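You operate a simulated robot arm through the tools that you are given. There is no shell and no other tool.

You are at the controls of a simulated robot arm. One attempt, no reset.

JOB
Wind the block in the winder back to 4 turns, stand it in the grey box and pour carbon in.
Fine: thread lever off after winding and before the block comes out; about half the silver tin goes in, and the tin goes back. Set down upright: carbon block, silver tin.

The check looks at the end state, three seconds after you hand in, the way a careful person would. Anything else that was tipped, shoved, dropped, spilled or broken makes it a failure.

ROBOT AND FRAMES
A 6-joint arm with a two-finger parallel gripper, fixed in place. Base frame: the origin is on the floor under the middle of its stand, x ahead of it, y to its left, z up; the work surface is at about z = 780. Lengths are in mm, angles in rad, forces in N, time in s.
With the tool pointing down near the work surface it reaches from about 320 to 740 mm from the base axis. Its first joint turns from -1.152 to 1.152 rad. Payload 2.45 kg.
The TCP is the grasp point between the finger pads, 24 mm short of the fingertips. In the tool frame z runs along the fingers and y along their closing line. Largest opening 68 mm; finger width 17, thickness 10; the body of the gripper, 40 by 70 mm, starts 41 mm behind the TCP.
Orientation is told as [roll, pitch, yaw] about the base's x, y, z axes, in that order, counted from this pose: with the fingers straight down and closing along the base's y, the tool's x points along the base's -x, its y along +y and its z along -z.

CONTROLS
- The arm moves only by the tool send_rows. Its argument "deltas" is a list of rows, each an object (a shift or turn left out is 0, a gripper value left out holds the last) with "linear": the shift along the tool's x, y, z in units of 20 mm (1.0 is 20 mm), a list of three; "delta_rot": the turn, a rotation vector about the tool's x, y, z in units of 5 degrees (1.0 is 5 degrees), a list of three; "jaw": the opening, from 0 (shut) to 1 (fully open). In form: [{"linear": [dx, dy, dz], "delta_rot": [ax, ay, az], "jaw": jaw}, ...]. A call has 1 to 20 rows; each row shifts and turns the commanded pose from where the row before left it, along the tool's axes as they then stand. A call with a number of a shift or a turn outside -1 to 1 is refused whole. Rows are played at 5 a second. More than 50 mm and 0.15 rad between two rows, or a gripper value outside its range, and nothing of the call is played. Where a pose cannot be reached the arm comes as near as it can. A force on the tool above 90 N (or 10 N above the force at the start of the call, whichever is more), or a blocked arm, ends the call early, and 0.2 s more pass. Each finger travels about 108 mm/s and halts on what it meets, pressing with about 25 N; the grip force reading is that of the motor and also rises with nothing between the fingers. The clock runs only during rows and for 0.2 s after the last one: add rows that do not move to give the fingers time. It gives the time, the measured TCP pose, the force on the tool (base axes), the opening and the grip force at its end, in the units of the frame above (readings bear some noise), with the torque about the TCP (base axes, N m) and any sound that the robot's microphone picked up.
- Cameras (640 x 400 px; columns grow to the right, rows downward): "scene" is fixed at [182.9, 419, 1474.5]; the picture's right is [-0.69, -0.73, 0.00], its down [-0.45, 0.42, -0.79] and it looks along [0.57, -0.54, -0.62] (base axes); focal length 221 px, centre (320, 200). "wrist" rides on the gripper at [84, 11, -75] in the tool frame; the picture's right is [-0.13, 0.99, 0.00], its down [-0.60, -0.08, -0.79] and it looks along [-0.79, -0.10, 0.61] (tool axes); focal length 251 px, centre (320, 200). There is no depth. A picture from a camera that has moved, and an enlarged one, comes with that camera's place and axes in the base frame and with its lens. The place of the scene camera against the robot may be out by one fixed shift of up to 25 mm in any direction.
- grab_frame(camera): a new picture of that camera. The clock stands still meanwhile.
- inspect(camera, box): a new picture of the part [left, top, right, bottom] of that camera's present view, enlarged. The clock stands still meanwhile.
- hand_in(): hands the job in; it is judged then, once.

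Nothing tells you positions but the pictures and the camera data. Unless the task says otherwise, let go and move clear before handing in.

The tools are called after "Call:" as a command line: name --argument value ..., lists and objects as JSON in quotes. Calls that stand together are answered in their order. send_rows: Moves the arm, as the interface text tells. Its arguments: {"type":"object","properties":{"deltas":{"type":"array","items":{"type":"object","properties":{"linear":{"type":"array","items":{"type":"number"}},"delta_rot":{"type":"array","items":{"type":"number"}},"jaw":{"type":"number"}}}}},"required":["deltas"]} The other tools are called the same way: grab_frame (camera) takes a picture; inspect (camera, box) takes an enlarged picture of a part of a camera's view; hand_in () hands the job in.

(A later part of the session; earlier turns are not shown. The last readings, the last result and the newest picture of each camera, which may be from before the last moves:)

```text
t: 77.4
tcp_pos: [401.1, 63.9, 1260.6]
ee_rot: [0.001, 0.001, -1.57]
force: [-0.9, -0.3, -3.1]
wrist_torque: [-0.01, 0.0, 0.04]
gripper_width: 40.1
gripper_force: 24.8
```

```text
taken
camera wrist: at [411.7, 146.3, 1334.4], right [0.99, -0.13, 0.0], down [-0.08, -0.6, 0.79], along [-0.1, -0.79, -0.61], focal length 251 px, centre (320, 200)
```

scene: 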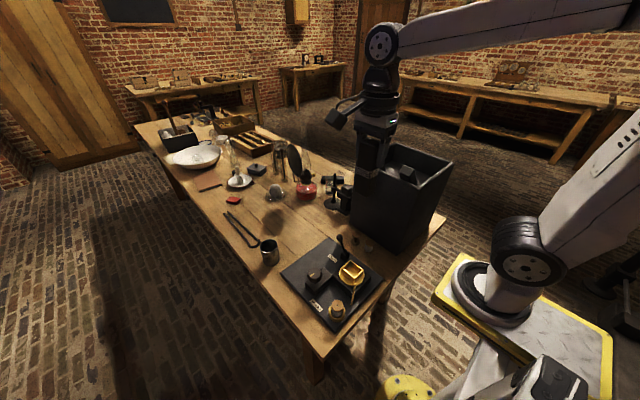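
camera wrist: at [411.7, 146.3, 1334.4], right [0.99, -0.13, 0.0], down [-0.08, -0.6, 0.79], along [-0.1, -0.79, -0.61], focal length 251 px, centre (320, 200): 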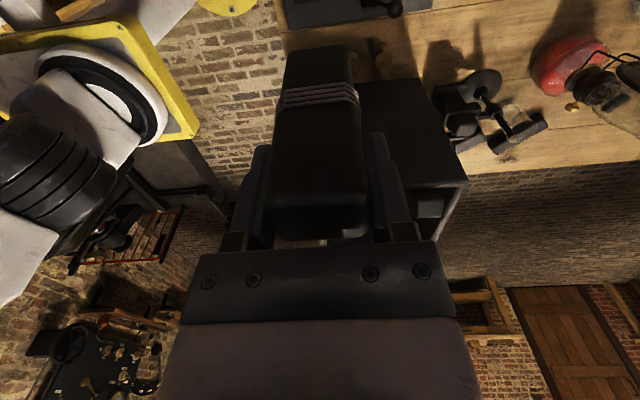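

The block hangs with its bottom about 104 mm below the TCP. I'll carry it over the box to the free strip at the far right, (535, −330).

Call:
send_rows --deltas '[{"linear": [-0.5, 0.17, 0]}, {"linear": [-0.8, 0.27, 0]}, {"linear": [-1, 0.34, 0]}, {"linear": [-1, 0.34, 0]}, {"linear": [-1, 0.34, 0]}, {"linear": [-1, 0.34, 0]}, {"linear": [-1, 0.34, 0]}, {"linear": [-1, 0.34, 0]}, {"linear": [-1, 0.34, 0]}, {"linear": [-1, 0.34, 0]}, {"linear": [-1, 0.34, 0]}, {"linear": [-1, 0.34, 0]}, {"linear": [-1, 0.34, 0]}, {"linear": [-1, 0.34, 0]}, {"linear": [-1, 0.34, 0]}, {"linear": [-1, 0.34, 0]}, {"linear": [-1, 0.34, 0]}, {"linear": [-1, 0.34, 0]}, {"linear": [-1, 0.34, 0]}, {}]'

Call:
grab_frame --camera "wrist"

Call:
inspect --camera "scene" --box '[320, 40, 470, 220]'

```text
t: 81.6
tcp_pos: [526.4, -303.7, 1260.9]
ee_rot: [-0.001, 0.0, -1.571]
force: [-0.3, -1.2, -2.4]
wrist_torque: [-0.03, -0.02, -0.02]
gripper_width: 39.9
gripper_force: 25.3
```

```text
taken
camera wrist: at [537.7, -220.6, 1334.7], right [0.99, -0.13, 0.0], down [-0.08, -0.6, 0.79], along [-0.1, -0.79, -0.61], focal length 251 px, centre (320, 200)
```

wrist: 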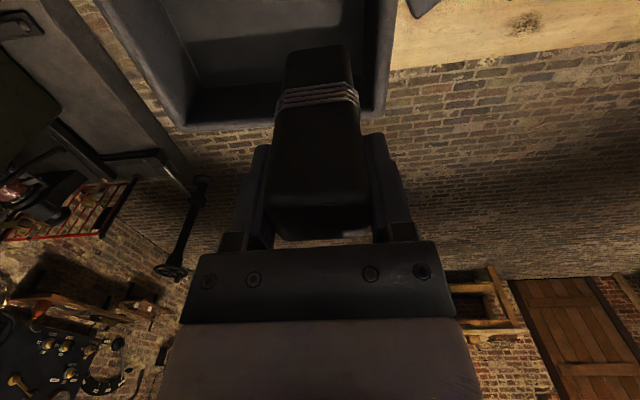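

```text
2.22 times, centred on (395, 130) of scene
camera zoom: at [183.0, 419.0, 1474.5], right [-0.69, -0.73, 0.0], down [-0.45, 0.42, -0.79], along [0.57, -0.54, -0.62], focal length 491 px, centre (153, 356)
```

zoom: 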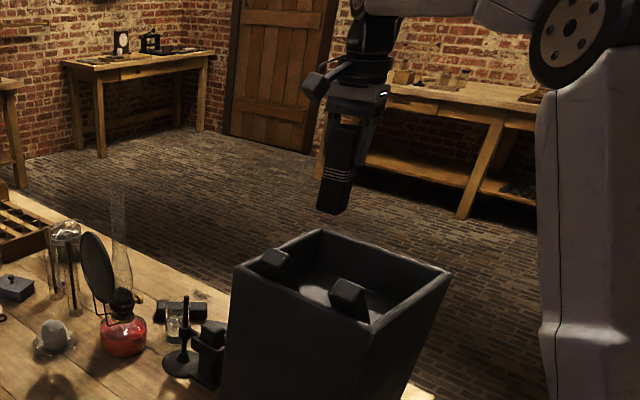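

I'm above the far-right part of the box. I'll shift a little further and lower towards the floor, slowing near contact.

Call:
send_rows --deltas '[{"linear": [-0.6, 0.15, 0]}, {"linear": [-0.6, 0.1, 0]}, {"linear": [0, 0, 0.8]}, {"linear": [0, 0, 1]}, {"linear": [0, 0, 1]}, {"linear": [0, 0, 1]}, {"linear": [0, 0, 1]}, {"linear": [0, 0, 0.8]}, {}]'

Call:
grab_frame --camera "wrist"

Call:
inspect --camera "scene" --box '[340, 80, 450, 200]'

```text
t: 83.6
tcp_pos: [529.6, -328.0, 1147.9]
ee_rot: [0.001, 0.0, -1.571]
force: [-0.4, -0.5, -2.7]
wrist_torque: [0.05, 0.03, 0.03]
gripper_width: 39.9
gripper_force: 25.0
```

```text
taken
camera wrist: at [541.3, -243.7, 1222.5], right [0.99, -0.13, 0.0], down [-0.08, -0.6, 0.79], along [-0.1, -0.79, -0.61], focal length 251 px, centre (320, 200)
```

wrist: 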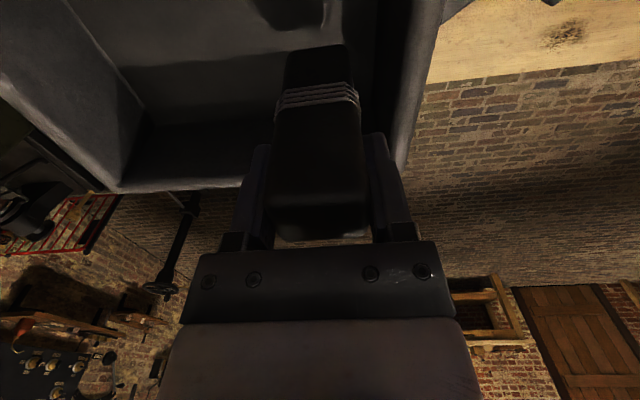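

```text
3.33 times, centred on (395, 140) of scene
camera zoom: at [182.9, 419.0, 1474.5], right [-0.69, -0.73, 0.0], down [-0.45, 0.42, -0.79], along [0.57, -0.54, -0.62], focal length 737 px, centre (70, 400)
```

zoom: 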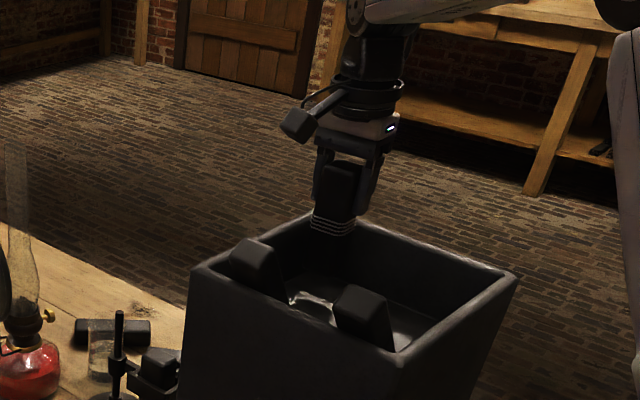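

The block's bottom is inside the box, about 30 mm above the floor. I'll go down in small steps, watching the vertical force.

Call:
send_rows --deltas '[{"linear": [0, 0, 0.5]}, {"linear": [0, 0, 0.4]}, {}]'

Call:
send_rows --deltas '[{"linear": [0, 0, 0.15]}, {}]'

Call:
send_rows --deltas '[{"linear": [0, 0, 0.1]}, {}]'

```text
t: 84.4
tcp_pos: [530.3, -327.0, 1129.5]
ee_rot: [0.001, 0.0, -1.571]
force: [-0.4, 0.5, -3.0]
wrist_torque: [0.0, 0.04, 0.01]
gripper_width: 39.8
gripper_force: 25.4
```

```text
t: 85.0
tcp_pos: [531.0, -327.1, 1126.9]
ee_rot: [-0.001, 0.001, -1.57]
force: [0.2, 0.1, -2.8]
wrist_torque: [-0.05, 0.01, 0.0]
gripper_width: 39.8
gripper_force: 24.7
```

```text
t: 85.6
tcp_pos: [531.4, -327.3, 1125.1]
ee_rot: [-0.001, -0.001, -1.57]
force: [-1.0, 1.1, -2.2]
wrist_torque: [0.0, -0.02, 0.01]
gripper_width: 40.0
gripper_force: 25.0
```

Still only the block's weight on the tool, so no contact yet. I'll continue in 2 mm steps.

Call:
send_rows --deltas '[{"linear": [0, 0, 0.1]}, {}]'

Call:
send_rows --deltas '[{"linear": [0, 0, 0.1]}, {}]'

Call:
send_rows --deltas '[{"linear": [0, 0, 0.1]}, {}]'

Call:
grab_frame --camera "wrist"

```text
t: 86.2
tcp_pos: [530.2, -326.5, 1122.4]
ee_rot: [0.001, 0.001, -1.572]
force: [-0.2, 0.3, -3.4]
wrist_torque: [0.01, -0.02, -0.02]
gripper_width: 39.7
gripper_force: 25.1
```

```text
t: 86.8
tcp_pos: [530.7, -326.9, 1120.8]
ee_rot: [0.001, -0.001, -1.572]
force: [-0.4, -0.2, -2.3]
wrist_torque: [-0.01, 0.0, 0.02]
gripper_width: 39.9
gripper_force: 24.9
```

```text
t: 87.4
tcp_pos: [531.2, -325.9, 1119.6]
ee_rot: [-0.001, -0.001, -1.569]
force: [-0.9, -0.3, -2.2]
wrist_torque: [0.01, -0.04, 0.02]
gripper_width: 39.7
gripper_force: 24.8
```

```text
taken
camera wrist: at [541.5, -243.6, 1193.5], right [0.99, -0.13, 0.0], down [-0.08, -0.6, 0.79], along [-0.1, -0.79, -0.61], focal length 251 px, centre (320, 200)
```

wrist: 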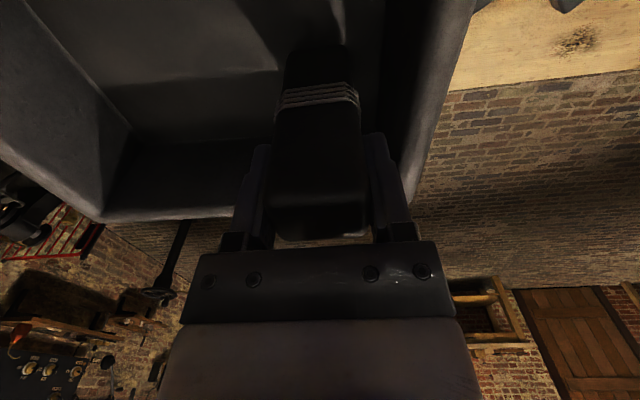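

Call:
send_rows --deltas '[{"linear": [0, 0, 0.1]}, {}]'

Call:
send_rows --deltas '[{"linear": [0, 0, 0.1]}, {}]'

Call:
send_rows --deltas '[{"linear": [0, 0, 0.1]}, {}]'

Call:
send_rows --deltas '[{"linear": [0, 0, 0.1]}, {}]'

```text
t: 88.0
tcp_pos: [530.5, -327.1, 1117.3]
ee_rot: [-0.001, 0.001, -1.57]
force: [-0.3, -0.1, -2.3]
wrist_torque: [-0.03, 0.02, 0.01]
gripper_width: 40.5
gripper_force: 24.8
```

```text
t: 88.6
tcp_pos: [530.0, -327.1, 1114.5]
ee_rot: [0.0, -0.001, -1.569]
force: [0.3, 0.3, -2.7]
wrist_torque: [-0.04, -0.02, -0.03]
gripper_width: 39.8
gripper_force: 25.4
```

```text
t: 89.2
tcp_pos: [530.3, -327.1, 1112.9]
ee_rot: [-0.001, 0.0, -1.57]
force: [0.2, -0.4, -2.6]
wrist_torque: [-0.02, 0.0, -0.01]
gripper_width: 39.8
gripper_force: 24.9
```

```text
t: 89.8
tcp_pos: [530.8, -326.7, 1113.2]
ee_rot: [0.002, 0.001, -1.57]
force: [-3.1, 2.7, 11.2]
wrist_torque: [0.49, 0.42, -0.01]
gripper_width: 39.7
gripper_force: 24.9
```

Contact with the floor at TCP z≈1113 (11 N). I'll relieve the push by about 1.5 mm and open the fingers gently.

Call:
send_rows --deltas '[{"linear": [0, 0, -0.07]}, {}]'

Call:
send_rows --deltas '[{"jaw": 0.64}, {}, {"jaw": 0.8}, {}, {"jaw": 1.0}, {}]'

Call:
grab_frame --camera "wrist"

Call:
inspect --camera "scene" --box '[340, 80, 450, 200]'

```text
t: 90.4
tcp_pos: [531.2, -327.4, 1112.8]
ee_rot: [0.002, 0.001, -1.571]
force: [2.4, 1.2, 4.9]
wrist_torque: [0.19, -0.09, 0.0]
gripper_width: 40.1
gripper_force: 24.8
```

```text
t: 91.8
tcp_pos: [529.9, -327.6, 1112.5]
ee_rot: [-0.001, 0.001, -1.572]
force: [-1.0, -0.2, -0.4]
wrist_torque: [-0.01, 0.02, 0.0]
gripper_width: 66.9
gripper_force: 0.1
```

```text
taken
camera wrist: at [541.4, -243.8, 1187.0], right [0.99, -0.13, 0.0], down [-0.08, -0.6, 0.79], along [-0.1, -0.79, -0.61], focal length 251 px, centre (320, 200)
```

wrist: 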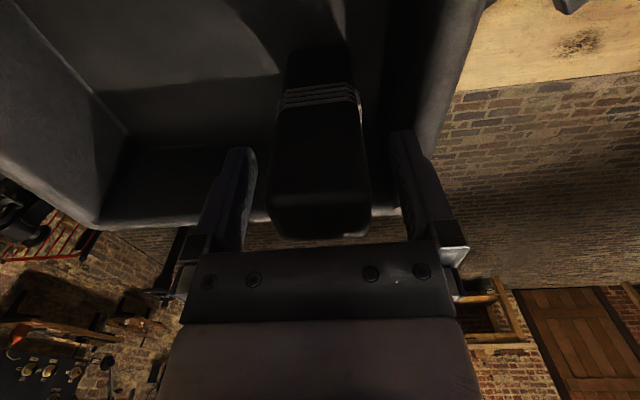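

```text
3.33 times, centred on (395, 140) of scene
camera zoom: at [182.9, 419.0, 1474.5], right [-0.69, -0.73, 0.0], down [-0.45, 0.42, -0.79], along [0.57, -0.54, -0.62], focal length 737 px, centre (70, 400)
```

zoom: 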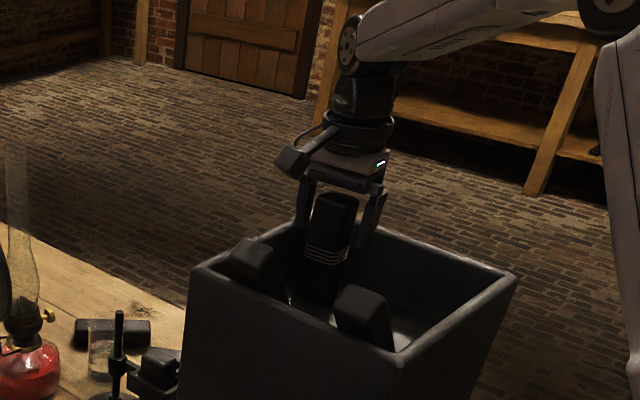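

The block stands upright and free in the box with its four turns. I'll lift straight up clear of it and check again.

Call:
send_rows --deltas '[{"linear": [0, 0, -0.4]}, {"linear": [0, 0, -0.8]}, {"linear": [0, 0, -1]}, {"linear": [0, 0, -1]}, {"linear": [0, 0, -1]}, {"linear": [0, 0, -1]}, {"linear": [0, 0, -1]}, {"linear": [0, 0, -1]}, {}]'

Call:
grab_frame --camera "wrist"

Call:
inspect --camera "scene" --box '[340, 80, 450, 200]'

```text
t: 93.8
tcp_pos: [530.5, -326.9, 1257.5]
ee_rot: [-0.001, 0.001, -1.571]
force: [0.6, 0.1, 1.0]
wrist_torque: [0.01, 0.01, -0.01]
gripper_width: 67.7
gripper_force: 0.1
```

```text
taken
camera wrist: at [540.9, -243.0, 1331.4], right [0.99, -0.13, 0.0], down [-0.08, -0.6, 0.79], along [-0.1, -0.79, -0.61], focal length 251 px, centre (320, 200)
```

wrist: 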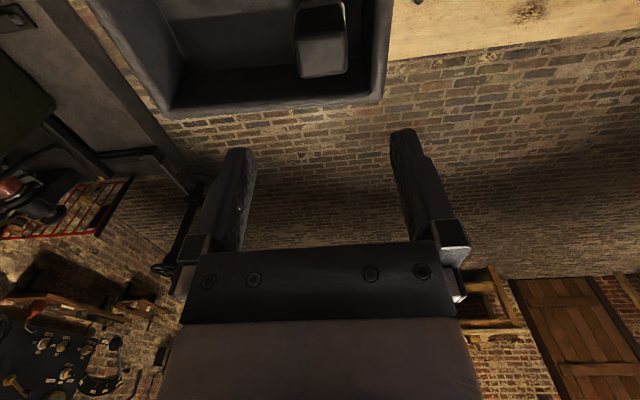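

```text
3.33 times, centred on (395, 140) of scene
camera zoom: at [182.9, 419.0, 1474.5], right [-0.69, -0.73, 0.0], down [-0.45, 0.42, -0.79], along [0.57, -0.54, -0.62], focal length 737 px, centre (70, 400)
```

zoom: 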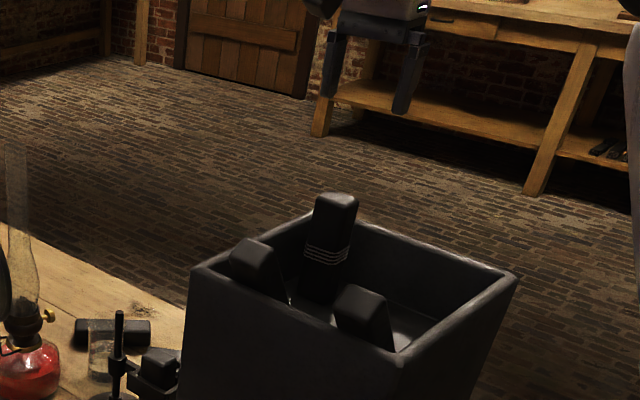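

The block stands upright with four clean turns. Now I'll travel back across the bench towards the silver tin.

Call:
send_rows --deltas '[{"linear": [1, 0, 0]}, {"linear": [1, 0, 0]}, {"linear": [1, 0, 0]}, {"linear": [1, 0, 0]}, {"linear": [1, 0, 0]}, {"linear": [1, 0, 0]}, {"linear": [1, 0, 0]}, {"linear": [1, 0, 0]}, {"linear": [1, 0, 0]}, {"linear": [1, 0, 0]}, {"linear": [1, 0, 0]}, {"linear": [1, 0, 0]}, {"linear": [1, 0, 0]}, {"linear": [1, 0, 0]}, {"linear": [1, 0, 0]}, {"linear": [1, 0, 0]}, {"linear": [1, 0, 0]}, {"linear": [1, 0, 0]}, {"linear": [1, 0, 0]}, {"linear": [1, 0, 0]}]'

Call:
send_rows --deltas '[{"linear": [0.6, 0.3, 1]}, {"linear": [0.6, 0.3, 1]}, {"linear": [0.6, 0.3, 1]}, {"linear": [0.6, 0.3, 1]}, {"linear": [0.6, 0.3, 1]}, {"linear": [0.6, 0.3, 1]}, {"linear": [0.6, 0.3, 1]}, {"linear": [0.6, 0.3, 1]}, {"linear": [0.6, 0.3, 1]}, {"linear": [0.6, 0.3, 1]}, {}]'

Call:
grab_frame --camera "wrist"

```text
t: 98.0
tcp_pos: [530.2, 73.3, 1257.3]
ee_rot: [0.001, 0.001, -1.571]
force: [-0.1, -0.2, -0.3]
wrist_torque: [-0.03, -0.01, 0.0]
gripper_width: 68.1
gripper_force: 0.1
```

```text
t: 100.4
tcp_pos: [590.5, 192.5, 1057.7]
ee_rot: [0.0, -0.001, -1.571]
force: [-0.2, 0.3, -0.5]
wrist_torque: [0.02, -0.01, 0.01]
gripper_width: 68.0
gripper_force: 0.0
```

```text
taken
camera wrist: at [601.6, 276.4, 1130.6], right [0.99, -0.13, 0.0], down [-0.08, -0.6, 0.79], along [-0.1, -0.79, -0.61], focal length 251 px, centre (320, 200)
```

wrist: 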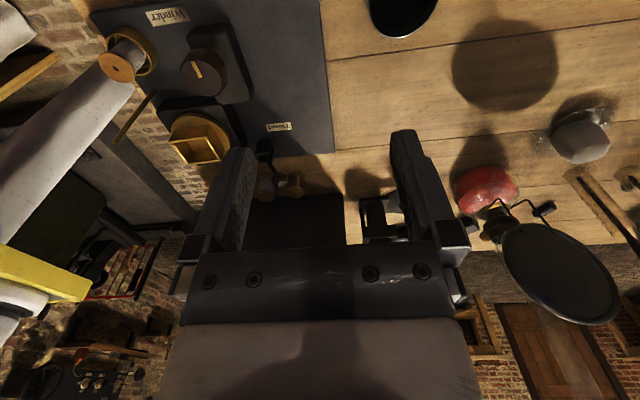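

The tin is at the top edge of this view. I'll turn the tool to face radially with the camera outward (yaw ≈ −162°) and move over the tin at a safe height.

Call:
send_rows --deltas '[{"delta_rot": [0, 0, 1]}, {"delta_rot": [0, 0, 1]}, {"delta_rot": [0, 0, 1]}, {"delta_rot": [0, 0, 1]}, {"delta_rot": [0, 0, 1]}, {"delta_rot": [0, 0, 1]}, {"delta_rot": [0, 0, 1]}, {"delta_rot": [0, 0, 1]}, {"delta_rot": [0, 0, 1]}, {"delta_rot": [0, 0, 1]}, {"delta_rot": [0, 0, 1]}, {"delta_rot": [0, 0, 1]}, {"delta_rot": [0, 0, 1]}, {"delta_rot": [0, 0, 1]}, {"delta_rot": [0, 0, 0.5]}, {}]'

Call:
send_rows --deltas '[{"linear": [0.87, 0.06, 0.7]}, {"linear": [0.87, 0.06, 0.7]}, {"linear": [0.87, 0.06, 0.7]}, {"linear": [0.87, 0.06, 0.7]}, {}]'

Call:
grab_frame --camera "wrist"

```text
t: 103.8
tcp_pos: [600.3, 160.4, 1056.4]
ee_rot: [-0.028, 0.004, -2.722]
force: [-0.7, -0.3, 0.4]
wrist_torque: [0.0, -0.04, 0.01]
gripper_width: 68.0
gripper_force: 0.1
out of reach, approached as far as the arm can: row 13, 14, 15
```

```text
t: 105.0
tcp_pos: [665.1, 177.7, 999.1]
ee_rot: [-0.024, 0.002, -2.723]
force: [0.1, -0.4, -0.2]
wrist_torque: [-0.04, 0.02, 0.01]
gripper_width: 68.1
gripper_force: 0.0
out of reach, approached as far as the arm can: row 2
```

```text
taken
camera wrist: at [748.4, 199.5, 1072.6], right [0.29, -0.96, -0.03], down [-0.58, -0.19, 0.79], along [-0.76, -0.21, -0.61], focal length 251 px, centre (320, 200)
```

wrist: 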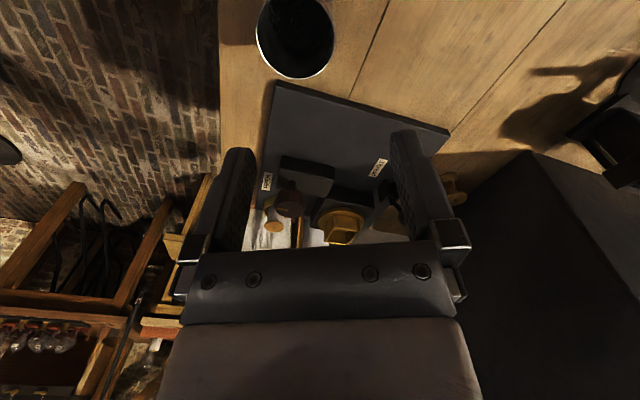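

The wrist joint limit stops that yaw, so I'll use yaw −90° for the tin instead, which I know works, and later pour by tilting about the closing axis. Turning back and correcting the small roll.

Call:
send_rows --deltas '[{"delta_rot": [0.25, 0.11, 0]}, {"delta_rot": [0, 0, -1]}, {"delta_rot": [0, 0, -1]}, {"delta_rot": [0, 0, -1]}, {"delta_rot": [0, 0, -1]}, {"delta_rot": [0, 0, -1]}, {"delta_rot": [0, 0, -1]}, {"delta_rot": [0, 0, -1]}, {"delta_rot": [0, 0, -1]}, {"delta_rot": [0, 0, -1]}, {"delta_rot": [0, 0, -1]}, {"delta_rot": [0, 0, -1]}, {"delta_rot": [0, 0, -1]}, {"delta_rot": [0, 0, -1]}, {"delta_rot": [0, 0, -0.2]}, {}]'

```text
t: 108.4
tcp_pos: [666.6, 180.6, 999.1]
ee_rot: [-0.006, 0.039, -1.577]
force: [0.4, 0.0, 0.1]
wrist_torque: [-0.03, -0.04, 0.02]
gripper_width: 67.7
gripper_force: 0.2
```

A small tilt is left over; I'll remove it and move over the tin.

Call:
send_rows --deltas '[{"delta_rot": [-0.07, -0.447, -0.07]}, {"linear": [0.75, -0.2, 0]}, {"linear": [0.7, -0.2, 0]}, {}]'

Call:
grab_frame --camera "wrist"

Call:
inspect --camera "wrist" --box '[260, 0, 380, 120]'

```text
t: 109.4
tcp_pos: [659.3, 209.7, 998.9]
ee_rot: [-0.001, 0.003, -1.573]
force: [-0.5, 0.0, -0.1]
wrist_torque: [0.0, -0.02, 0.01]
gripper_width: 68.2
gripper_force: 0.1
```

```text
taken
camera wrist: at [669.9, 293.2, 1073.4], right [0.99, -0.13, 0.0], down [-0.08, -0.61, 0.79], along [-0.1, -0.79, -0.61], focal length 251 px, centre (320, 200)
```

wrist: 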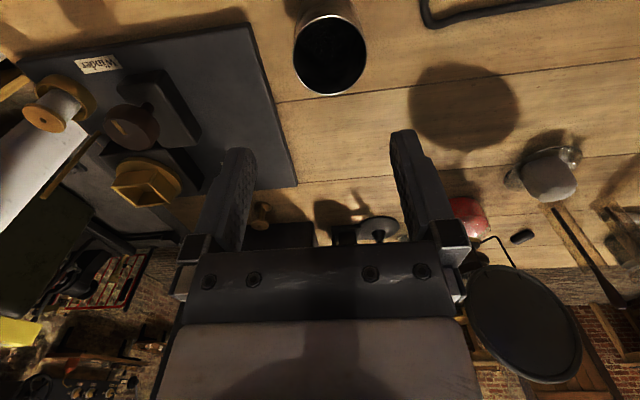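

```text
3.33 times, centred on (320, 60) of wrist
camera zoom: at [669.9, 293.2, 1073.4], right [0.99, -0.13, 0.0], down [-0.08, -0.61, 0.79], along [-0.1, -0.79, -0.61], focal length 838 px, centre (320, 667)
```

zoom: 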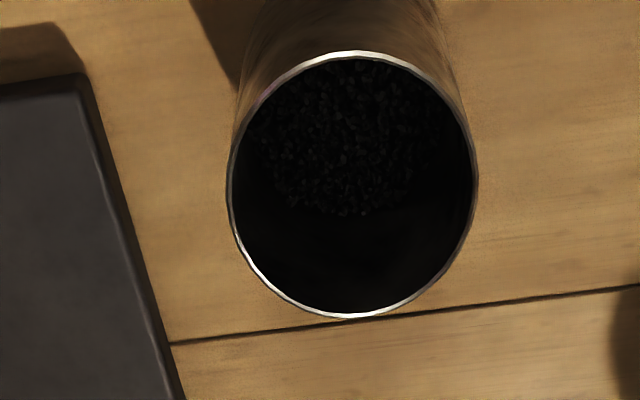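

I can see carbon grains in the tin, and its rim centre computes to about (666, 200) with a diameter of about 61 mm and rim z≈853. That is a tight fit for the 68 mm jaw, so I'll move over it and lower partway for a fine check.

Call:
send_rows --deltas '[{"linear": [-0.48, 0.335, 0.4], "jaw": 1.0}, {"linear": [0, 0, 1]}, {"linear": [0, 0, 1]}, {"linear": [0, 0, 0.9]}, {}]'

Call:
grab_frame --camera "wrist"

Call:
inspect --camera "wrist" --box '[220, 20, 420, 220]'

```text
t: 110.6
tcp_pos: [665.9, 199.5, 932.8]
ee_rot: [0.002, 0.002, -1.573]
force: [0.4, -0.4, 0.1]
wrist_torque: [-0.01, 0.01, 0.01]
gripper_width: 68.4
gripper_force: 0.1
```

```text
taken
camera wrist: at [677.4, 282.9, 1007.2], right [0.99, -0.13, 0.0], down [-0.08, -0.61, 0.79], along [-0.1, -0.79, -0.61], focal length 251 px, centre (320, 200)
```

wrist: 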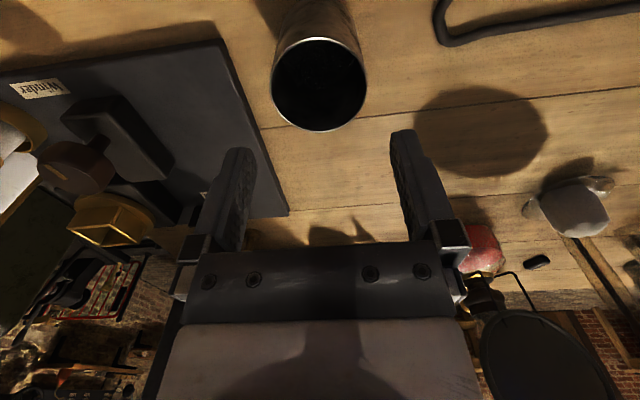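

```text
2.00 times, centred on (320, 120) of wrist
camera zoom: at [677.4, 282.9, 1007.2], right [0.99, -0.13, 0.0], down [-0.08, -0.61, 0.79], along [-0.1, -0.79, -0.61], focal length 503 px, centre (320, 360)
```

zoom: 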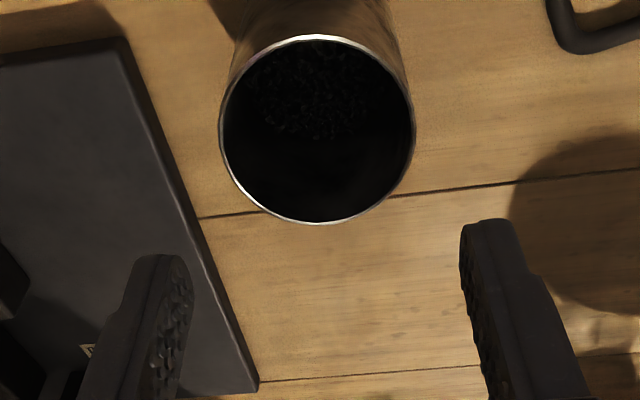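

Two views agree: tin centre (665.7, 196.2), rim z≈851, diameter ≈62 mm. I'll correct by 3 mm and go down to just above the rim for another look.

Call:
send_rows --deltas '[{"linear": [-0.165, -0.03, 0.5]}, {"linear": [0, 0, 1]}, {"linear": [0, 0, 0.9]}, {}]'

Call:
inspect --camera "wrist" --box '[200, 40, 440, 240]'

Call:
inspect --camera "scene" --box '[240, 190, 310, 280]'

```text
t: 111.6
tcp_pos: [666.3, 197.5, 885.3]
ee_rot: [0.002, 0.002, -1.575]
force: [-0.4, -0.3, 0.8]
wrist_torque: [0.01, 0.02, 0.01]
gripper_width: 67.9
gripper_force: 0.1
```

```text
2.00 times, centred on (320, 140) of wrist
camera zoom: at [676.9, 280.1, 959.4], right [0.99, -0.13, 0.0], down [-0.08, -0.61, 0.79], along [-0.1, -0.79, -0.61], focal length 503 px, centre (320, 320)
```

zoom: 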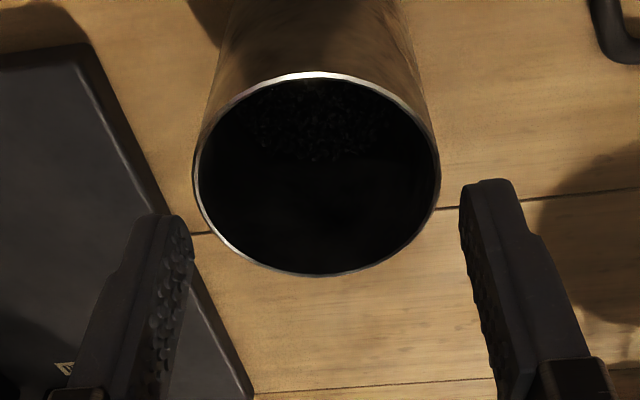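

```text
4.44 times, centred on (275, 235) of scene
camera zoom: at [182.9, 419.0, 1474.5], right [-0.69, -0.73, 0.0], down [-0.45, 0.42, -0.79], along [0.57, -0.54, -0.62], focal length 982 px, centre (520, 44)
```

zoom: 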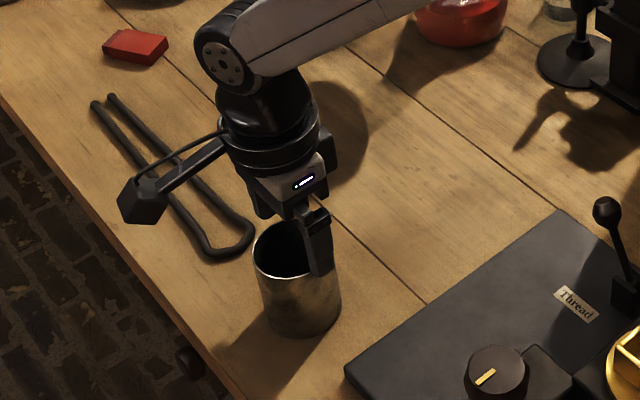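

The jaw is centred on the tin within about half a millimetre. I'll go down in steps and watch for contact.

Call:
send_rows --deltas '[{"linear": [-0.04, -0.03, 0.3]}, {"linear": [0, 0, 0.4]}, {}]'

Call:
send_rows --deltas '[{"linear": [0, 0, 0.25]}, {"linear": [0, 0, 0.25]}, {}]'

Call:
send_rows --deltas '[{"linear": [0, 0, 0.3]}, {"linear": [0, 0, 0.3]}, {}]'

Call:
grab_frame --camera "wrist"

```text
t: 112.4
tcp_pos: [665.3, 196.3, 871.2]
ee_rot: [0.0, 0.002, -1.572]
force: [1.0, -0.1, 0.7]
wrist_torque: [-0.01, 0.01, 0.0]
gripper_width: 68.0
gripper_force: 0.0
```

```text
t: 113.2
tcp_pos: [664.4, 196.6, 861.3]
ee_rot: [0.0, 0.0, -1.573]
force: [0.6, -0.3, 0.1]
wrist_torque: [0.01, 0.01, 0.02]
gripper_width: 67.9
gripper_force: 0.0
```

```text
t: 114.0
tcp_pos: [665.3, 196.9, 848.8]
ee_rot: [0.0, 0.004, -1.574]
force: [0.7, 1.0, -0.5]
wrist_torque: [0.03, -0.03, -0.01]
gripper_width: 68.1
gripper_force: 0.1
```

```text
taken
camera wrist: at [675.7, 279.5, 923.4], right [0.99, -0.13, 0.0], down [-0.08, -0.61, 0.79], along [-0.1, -0.79, -0.61], focal length 251 px, centre (320, 200)
```

wrist: 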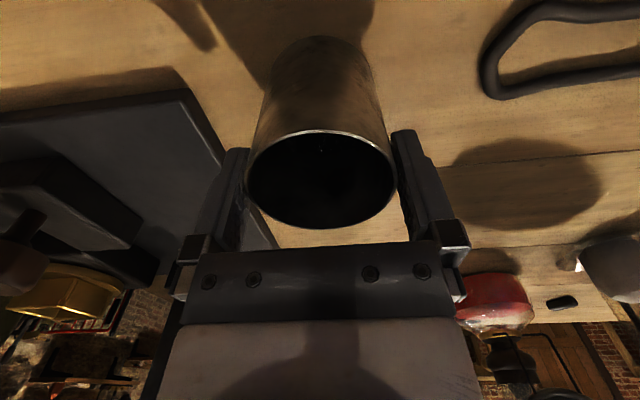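

The fingers are down on both sides without touching. Another 10 mm, then close.

Call:
send_rows --deltas '[{"linear": [0, 0, 0.25]}, {"linear": [0, 0, 0.25]}, {}]'

Call:
send_rows --deltas '[{"jaw": 0.9}, {"jaw": 0.7}, {"jaw": 0.7}, {}]'

Call:
grab_frame --camera "wrist"

```text
t: 114.8
tcp_pos: [664.1, 196.4, 840.1]
ee_rot: [0.001, 0.002, -1.572]
force: [0.8, 0.2, -0.9]
wrist_torque: [-0.01, -0.02, -0.06]
gripper_width: 67.9
gripper_force: 0.1
```

```text
t: 115.8
tcp_pos: [664.2, 195.3, 839.9]
ee_rot: [0.002, 0.002, -1.573]
force: [0.3, -0.3, 0.3]
wrist_torque: [0.05, 0.02, -0.01]
gripper_width: 57.6
gripper_force: 24.9
```

```text
taken
camera wrist: at [675.8, 279.5, 913.9], right [0.99, -0.13, 0.0], down [-0.08, -0.61, 0.79], along [-0.1, -0.79, -0.61], focal length 251 px, centre (320, 200)
```

wrist: 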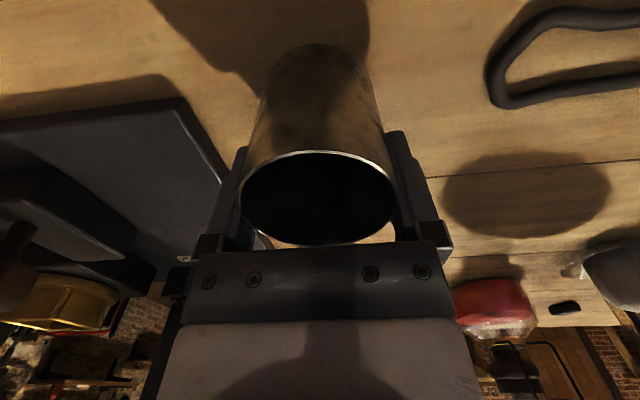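

The tin is held at 57.6 mm with 25 N. I'll lift it gently and read the weight.

Call:
send_rows --deltas '[{"jaw": 0.6, "linear": [0, 0, -0.15]}, {"linear": [0, 0, -0.3]}, {"linear": [0, 0, -0.4]}, {"linear": [0, 0, -0.4]}, {"linear": [0, 0, -0.2]}, {}]'

Call:
send_rows --deltas '[{}, {}]'

Call:
send_rows --deltas '[{}]'

Call:
grab_frame --camera "wrist"

Call:
inspect --camera "scene" --box '[240, 190, 310, 280]'

```text
t: 117.2
tcp_pos: [664.5, 197.3, 867.4]
ee_rot: [-0.001, 0.003, -1.571]
force: [-0.3, 0.2, -0.7]
wrist_torque: [-0.02, 0.0, -0.03]
gripper_width: 57.8
gripper_force: 25.4
```

```text
t: 117.8
tcp_pos: [664.5, 197.9, 868.3]
ee_rot: [0.0, 0.0, -1.573]
force: [0.0, -0.4, -1.5]
wrist_torque: [0.02, 0.01, -0.01]
gripper_width: 57.3
gripper_force: 24.7
```

```text
t: 118.2
tcp_pos: [665.7, 197.3, 866.8]
ee_rot: [-0.001, 0.002, -1.572]
force: [-0.4, 0.0, -1.0]
wrist_torque: [0.01, 0.01, 0.01]
gripper_width: 57.4
gripper_force: 24.4
```

```text
taken
camera wrist: at [675.5, 279.8, 942.0], right [0.99, -0.13, 0.0], down [-0.08, -0.61, 0.79], along [-0.1, -0.79, -0.61], focal length 251 px, centre (320, 200)
```

wrist: 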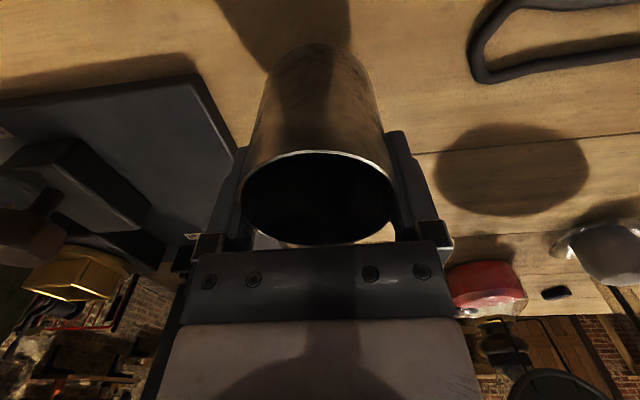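

```text
4.44 times, centred on (275, 235) of scene
camera zoom: at [182.9, 419.0, 1474.5], right [-0.69, -0.73, 0.0], down [-0.45, 0.42, -0.79], along [0.57, -0.54, -0.62], focal length 982 px, centre (520, 44)
```

zoom: 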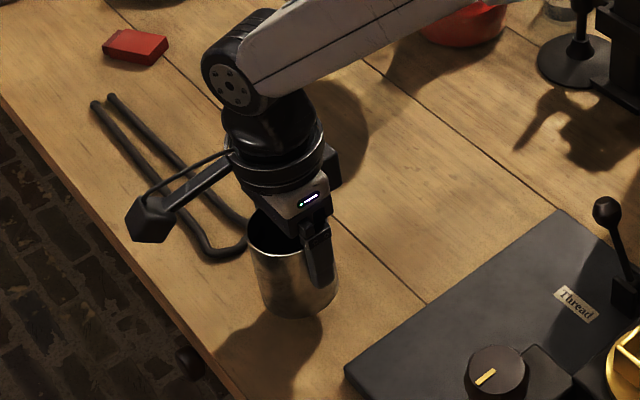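

The tin is up and light (about 1 N), hanging upright. I'll lift it smoothly and then carry it upright over towards the box.

Call:
send_rows --deltas '[{"linear": [0, 0, -0.3]}, {"linear": [0, 0, -0.6]}, {"linear": [0, 0, -0.7]}, {"linear": [0, 0, -0.7]}, {"linear": [0, 0, -0.7]}, {"linear": [0, 0, -0.7]}, {"linear": [0, 0, -0.7]}, {"linear": [0, 0, -0.7]}, {"linear": [0, 0, -0.7]}, {"linear": [-0.2, -0.2, -0.7]}, {"linear": [-0.4, -0.5, -0.7]}, {"linear": [-0.5, -0.6, -0.7]}, {"linear": [-0.5, -0.6, -0.7]}, {"linear": [-0.5, -0.6, -0.7]}, {"linear": [-0.5, -0.6, -0.7]}, {"linear": [-0.5, -0.6, -0.7]}, {"linear": [-0.5, -0.6, -0.7]}, {"linear": [-0.3, -0.3, -0.4]}, {}]'

Call:
grab_frame --camera "wrist"

```text
t: 122.2
tcp_pos: [571.7, 116.9, 1104.0]
ee_rot: [0.001, 0.0, -1.572]
force: [0.6, 0.0, -0.2]
wrist_torque: [0.03, -0.01, 0.01]
gripper_width: 57.8
gripper_force: 24.5
```

```text
taken
camera wrist: at [582.9, 200.4, 1177.9], right [0.99, -0.13, 0.0], down [-0.08, -0.61, 0.79], along [-0.1, -0.79, -0.61], focal length 251 px, centre (320, 200)
```

wrist: 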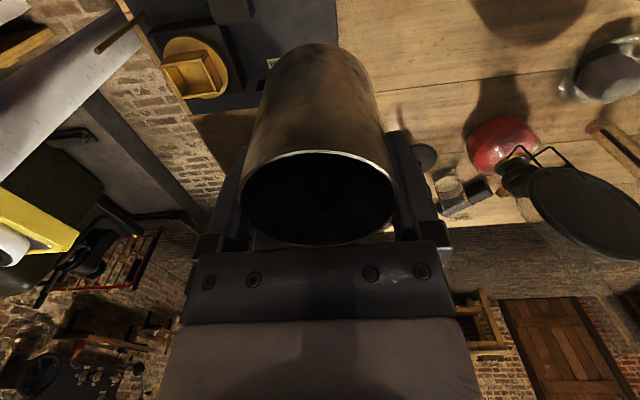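

The tin is level and nothing has spilled. I'll rise to clear the box contents and carry it over, slowly.

Call:
send_rows --deltas '[{"linear": [-0.2, -0.1, -0.3]}, {"linear": [-0.4, -0.2, -0.5]}, {"linear": [-0.6, -0.3, -0.6]}, {"linear": [-0.6, -0.3, -0.6]}, {"linear": [-0.6, -0.3, -0.6]}, {"linear": [-0.6, -0.3, -0.6]}, {"linear": [-0.6, -0.3, -0.6]}, {"linear": [-0.6, -0.3, -0.6]}, {"linear": [-0.6, -0.3, -0.6]}, {"linear": [-0.6, -0.3, -0.6]}, {"linear": [-0.6, -0.3, -0.1]}, {"linear": [-0.5, -0.2, 0]}, {}]'

Call:
send_rows --deltas '[{"linear": [-0.4, -0.1, 0]}, {"linear": [-0.7, -0.15, 0]}, {"linear": [-0.75, -0.15, 0]}, {"linear": [-0.75, -0.15, 0]}, {"linear": [-0.75, -0.15, 0]}, {"linear": [-0.75, -0.15, 0]}, {"linear": [-0.75, -0.15, 0]}, {"linear": [-0.75, -0.15, 0]}, {"linear": [-0.75, -0.15, 0]}, {"linear": [-0.75, -0.15, 0]}, {"linear": [-0.75, -0.15, 0]}, {"linear": [-0.75, -0.15, 0]}, {"linear": [-0.75, -0.15, 0]}, {"linear": [-0.75, -0.15, 0]}, {"linear": [-0.75, -0.15, 0]}, {"linear": [-0.75, -0.15, 0]}, {"linear": [-0.75, -0.15, 0]}, {"linear": [-0.6, -0.1, 0]}, {"linear": [-0.3, -0.1, 0]}, {}]'

Call:
grab_frame --camera "wrist"

Call:
grab_frame --camera "scene"

```text
t: 125.0
tcp_pos: [507.2, -13.3, 1217.3]
ee_rot: [0.0, 0.001, -1.572]
force: [0.0, -0.3, -0.6]
wrist_torque: [-0.01, -0.03, 0.01]
gripper_width: 57.5
gripper_force: 25.1
```

```text
t: 129.2
tcp_pos: [451.9, -276.2, 1216.8]
ee_rot: [0.001, 0.002, -1.574]
force: [-0.1, 0.2, -0.9]
wrist_torque: [0.02, 0.0, 0.03]
gripper_width: 57.3
gripper_force: 24.8
```

```text
taken
camera wrist: at [463.9, -193.9, 1291.6], right [0.99, -0.13, 0.0], down [-0.08, -0.61, 0.79], along [-0.1, -0.79, -0.61], focal length 251 px, centre (320, 200)
```

wrist: 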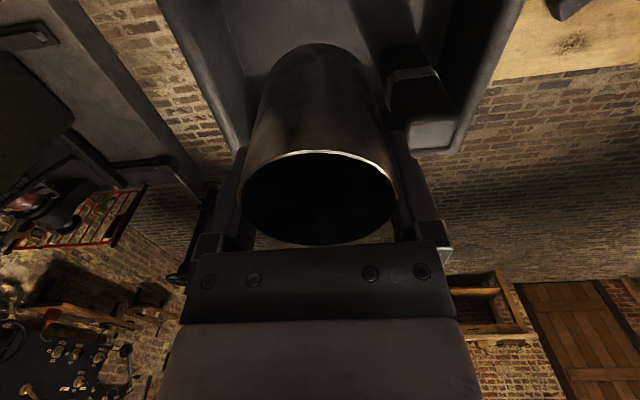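

```text
taken
```

scene: 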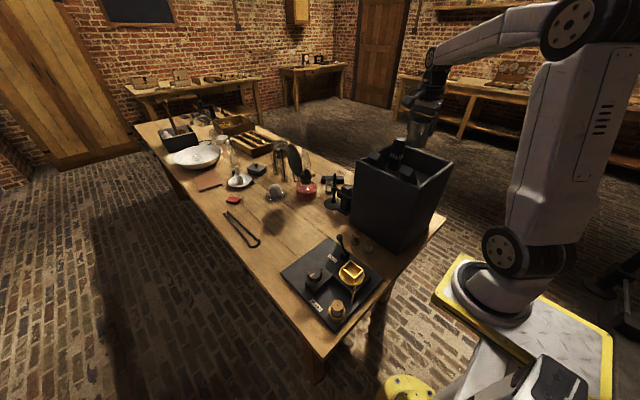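

The tin is over the box, well clear of the standing block. I'll turn it about its own axis to yaw −135° and lower a bit towards the pour point.

Call:
send_rows --deltas '[{"delta_rot": [0, 0, 0.5]}, {"delta_rot": [0, 0, 1]}, {"delta_rot": [0, 0, 1]}, {"delta_rot": [0, 0, 1]}, {"delta_rot": [0, 0, 1]}, {"delta_rot": [0, 0, 1]}, {"delta_rot": [0, 0, 1]}, {"delta_rot": [0, 0, 1]}, {"delta_rot": [0, 0, 1]}, {"delta_rot": [0, 0, 0.5]}, {"linear": [-0.4, 0.2, 0.3]}, {"linear": [-0.4, 0.2, 0.6]}, {"linear": [-0.3, 0.2, 0.6]}, {"linear": [0, 0, 0.6]}, {"linear": [0, 0, 0.3]}, {}]'

Call:
grab_frame --camera "wrist"

Call:
inspect --camera "scene" --box '[340, 60, 470, 200]'

```text
t: 132.6
tcp_pos: [447.4, -301.4, 1169.5]
ee_rot: [-0.001, 0.002, -2.359]
force: [-0.3, 0.4, -0.6]
wrist_torque: [-0.03, -0.01, -0.01]
gripper_width: 57.2
gripper_force: 25.0
```

```text
taken
camera wrist: at [513.9, -250.2, 1243.6], right [0.61, -0.79, 0.0], down [-0.48, -0.37, 0.79], along [-0.63, -0.48, -0.61], focal length 251 px, centre (320, 200)
```

wrist: 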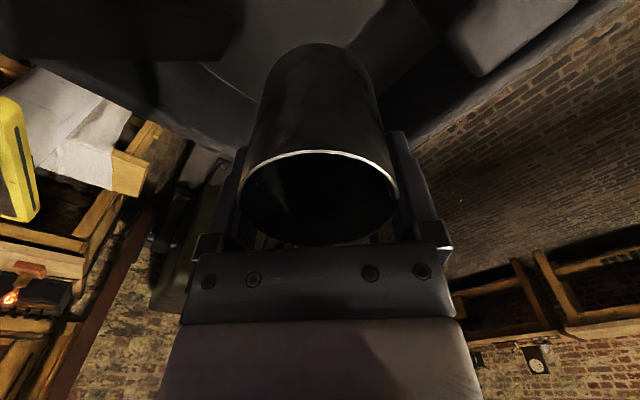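

```text
2.86 times, centred on (405, 130) of scene
camera zoom: at [182.9, 419.0, 1474.5], right [-0.69, -0.73, 0.0], down [-0.45, 0.42, -0.79], along [0.57, -0.54, -0.62], focal length 631 px, centre (77, 400)
```

zoom: 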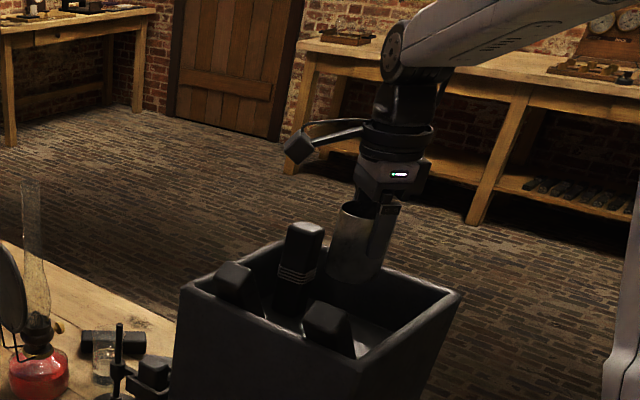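

Everything is clear. I'll begin tilting in the plane of the fingers, first 40°, checking reach and the grains.

Call:
send_rows --deltas '[{"delta_rot": [0, 0.5, 0]}, {"delta_rot": [0, 1, 0]}, {"delta_rot": [0, 1, 0]}, {"delta_rot": [0, 1, 0]}, {"delta_rot": [0, 1, 0]}, {"delta_rot": [0, 1, 0]}, {"delta_rot": [0, 1, 0]}, {"delta_rot": [0, 1, 0]}, {"delta_rot": [0, 0.5, 0]}, {}]'

Call:
grab_frame --camera "wrist"

Call:
inspect --camera "scene" --box '[340, 60, 470, 200]'

```text
t: 134.8
tcp_pos: [446.5, -300.0, 1170.2]
ee_rot: [-0.001, 0.703, -2.359]
force: [-0.4, -0.6, -1.6]
wrist_torque: [-0.04, 0.04, -0.04]
gripper_width: 56.7
gripper_force: 24.8
```

```text
taken
camera wrist: at [465.2, -298.3, 1279.9], right [0.63, -0.77, -0.08], down [-0.75, -0.63, 0.22], along [-0.22, -0.07, -0.97], focal length 251 px, centre (320, 200)
```

wrist: 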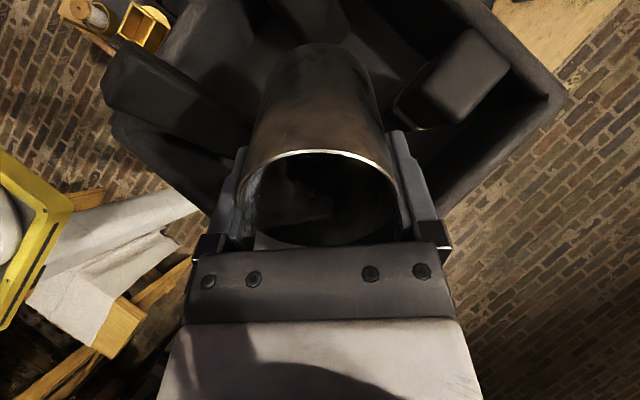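

```text
2.86 times, centred on (405, 130) of scene
camera zoom: at [182.9, 419.0, 1474.5], right [-0.69, -0.73, 0.0], down [-0.45, 0.42, -0.79], along [0.57, -0.54, -0.62], focal length 631 px, centre (77, 400)
```

zoom: 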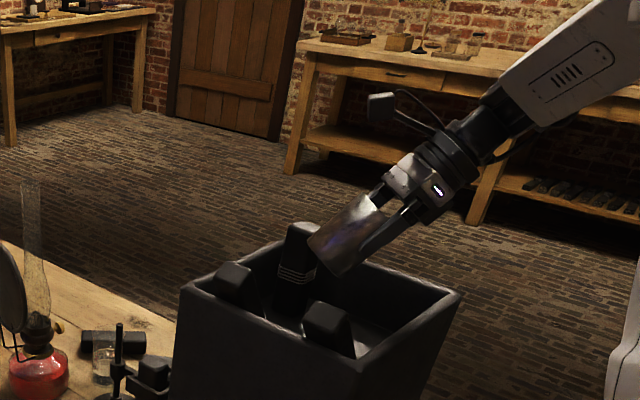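

The tilt works within reach. I'll zoom into the tin's mouth, then tilt further in small steps.

Call:
inspect --camera "wrist" --box '[230, 130, 410, 250]'

Call:
send_rows --deltas '[{"delta_rot": [0, 0.5, 0]}, {"delta_rot": [0, 1, 0]}, {"delta_rot": [0, 1, 0]}, {"delta_rot": [0, 0.5, 0]}, {}]'

Call:
inspect --camera "wrist" --box '[230, 130, 410, 250]'

Call:
inspect --camera "scene" --box '[370, 110, 450, 190]'

```text
3.33 times, centred on (320, 190) of wrist
camera zoom: at [465.2, -298.3, 1279.9], right [0.63, -0.77, -0.08], down [-0.75, -0.63, 0.22], along [-0.22, -0.07, -0.97], focal length 838 px, centre (320, 233)
```

zoom: 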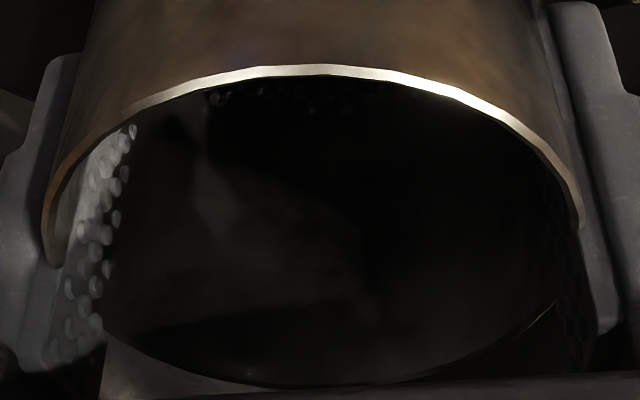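

```text
t: 136.0
tcp_pos: [446.0, -300.3, 1168.1]
ee_rot: [-0.003, 0.963, -2.359]
force: [0.6, 0.4, -1.3]
wrist_torque: [0.0, 0.02, 0.02]
gripper_width: 57.0
gripper_force: 25.1
```

```text
3.33 times, centred on (320, 190) of wrist
camera zoom: at [444.3, -319.0, 1279.9], right [0.65, -0.76, -0.11], down [-0.76, -0.65, -0.04], along [-0.04, 0.11, -0.99], focal length 838 px, centre (320, 233)
```

zoom: 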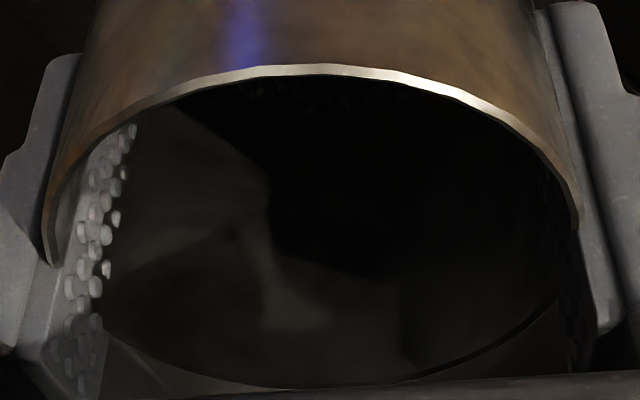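

```text
5.00 times, centred on (410, 150) of scene
camera zoom: at [182.9, 419.0, 1474.5], right [-0.69, -0.73, 0.0], down [-0.45, 0.42, -0.79], along [0.57, -0.54, -0.62], focal length 1105 px, centre (-130, 450)
```

zoom: 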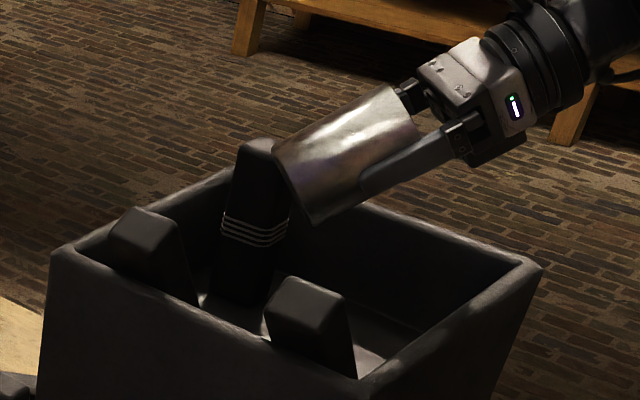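

At 55° nothing has come out yet. I'll go on in 5° steps and watch for grains.

Call:
send_rows --deltas '[{"delta_rot": [0, 0.5, 0]}, {"delta_rot": [0, 0.5, 0]}, {"delta_rot": [0, 0.5, 0]}, {"delta_rot": [0, 0.5, 0]}, {}, {}]'

Call:
inspect --camera "wrist" --box '[230, 130, 410, 250]'

Call:
inspect --camera "scene" --box '[370, 110, 450, 190]'

```text
t: 137.4
tcp_pos: [445.8, -300.3, 1169.1]
ee_rot: [-0.003, 1.136, -2.363]
force: [-0.2, -0.2, -0.5]
wrist_torque: [-0.02, 0.02, 0.0]
gripper_width: 57.0
gripper_force: 25.5
```

```text
3.33 times, centred on (320, 190) of wrist
camera zoom: at [430.7, -332.5, 1276.1], right [0.66, -0.74, -0.12], down [-0.75, -0.63, -0.21], along [0.08, 0.23, -0.97], focal length 838 px, centre (320, 233)
```

zoom: 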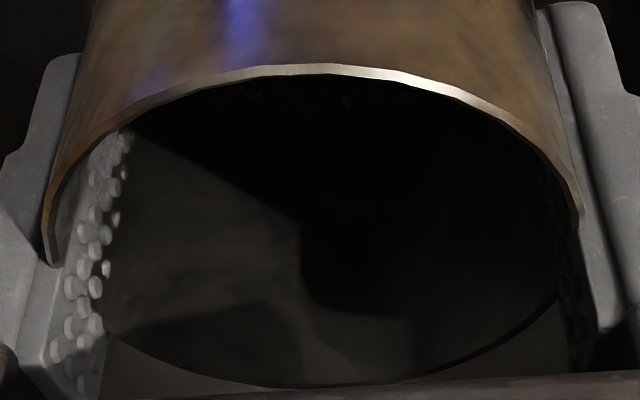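

```text
5.00 times, centred on (410, 150) of scene
camera zoom: at [182.9, 419.0, 1474.5], right [-0.69, -0.73, 0.0], down [-0.45, 0.42, -0.79], along [0.57, -0.54, -0.62], focal length 1105 px, centre (-130, 450)
```

zoom: 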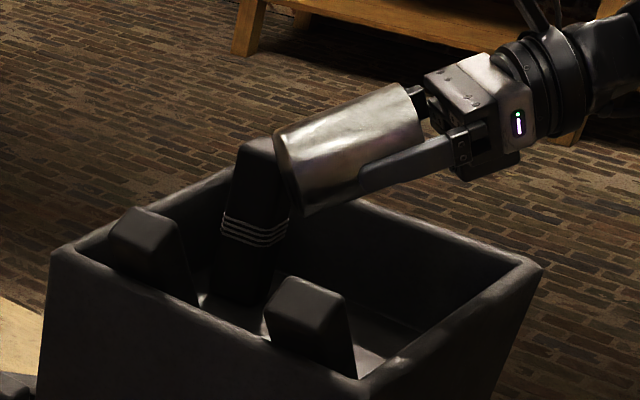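

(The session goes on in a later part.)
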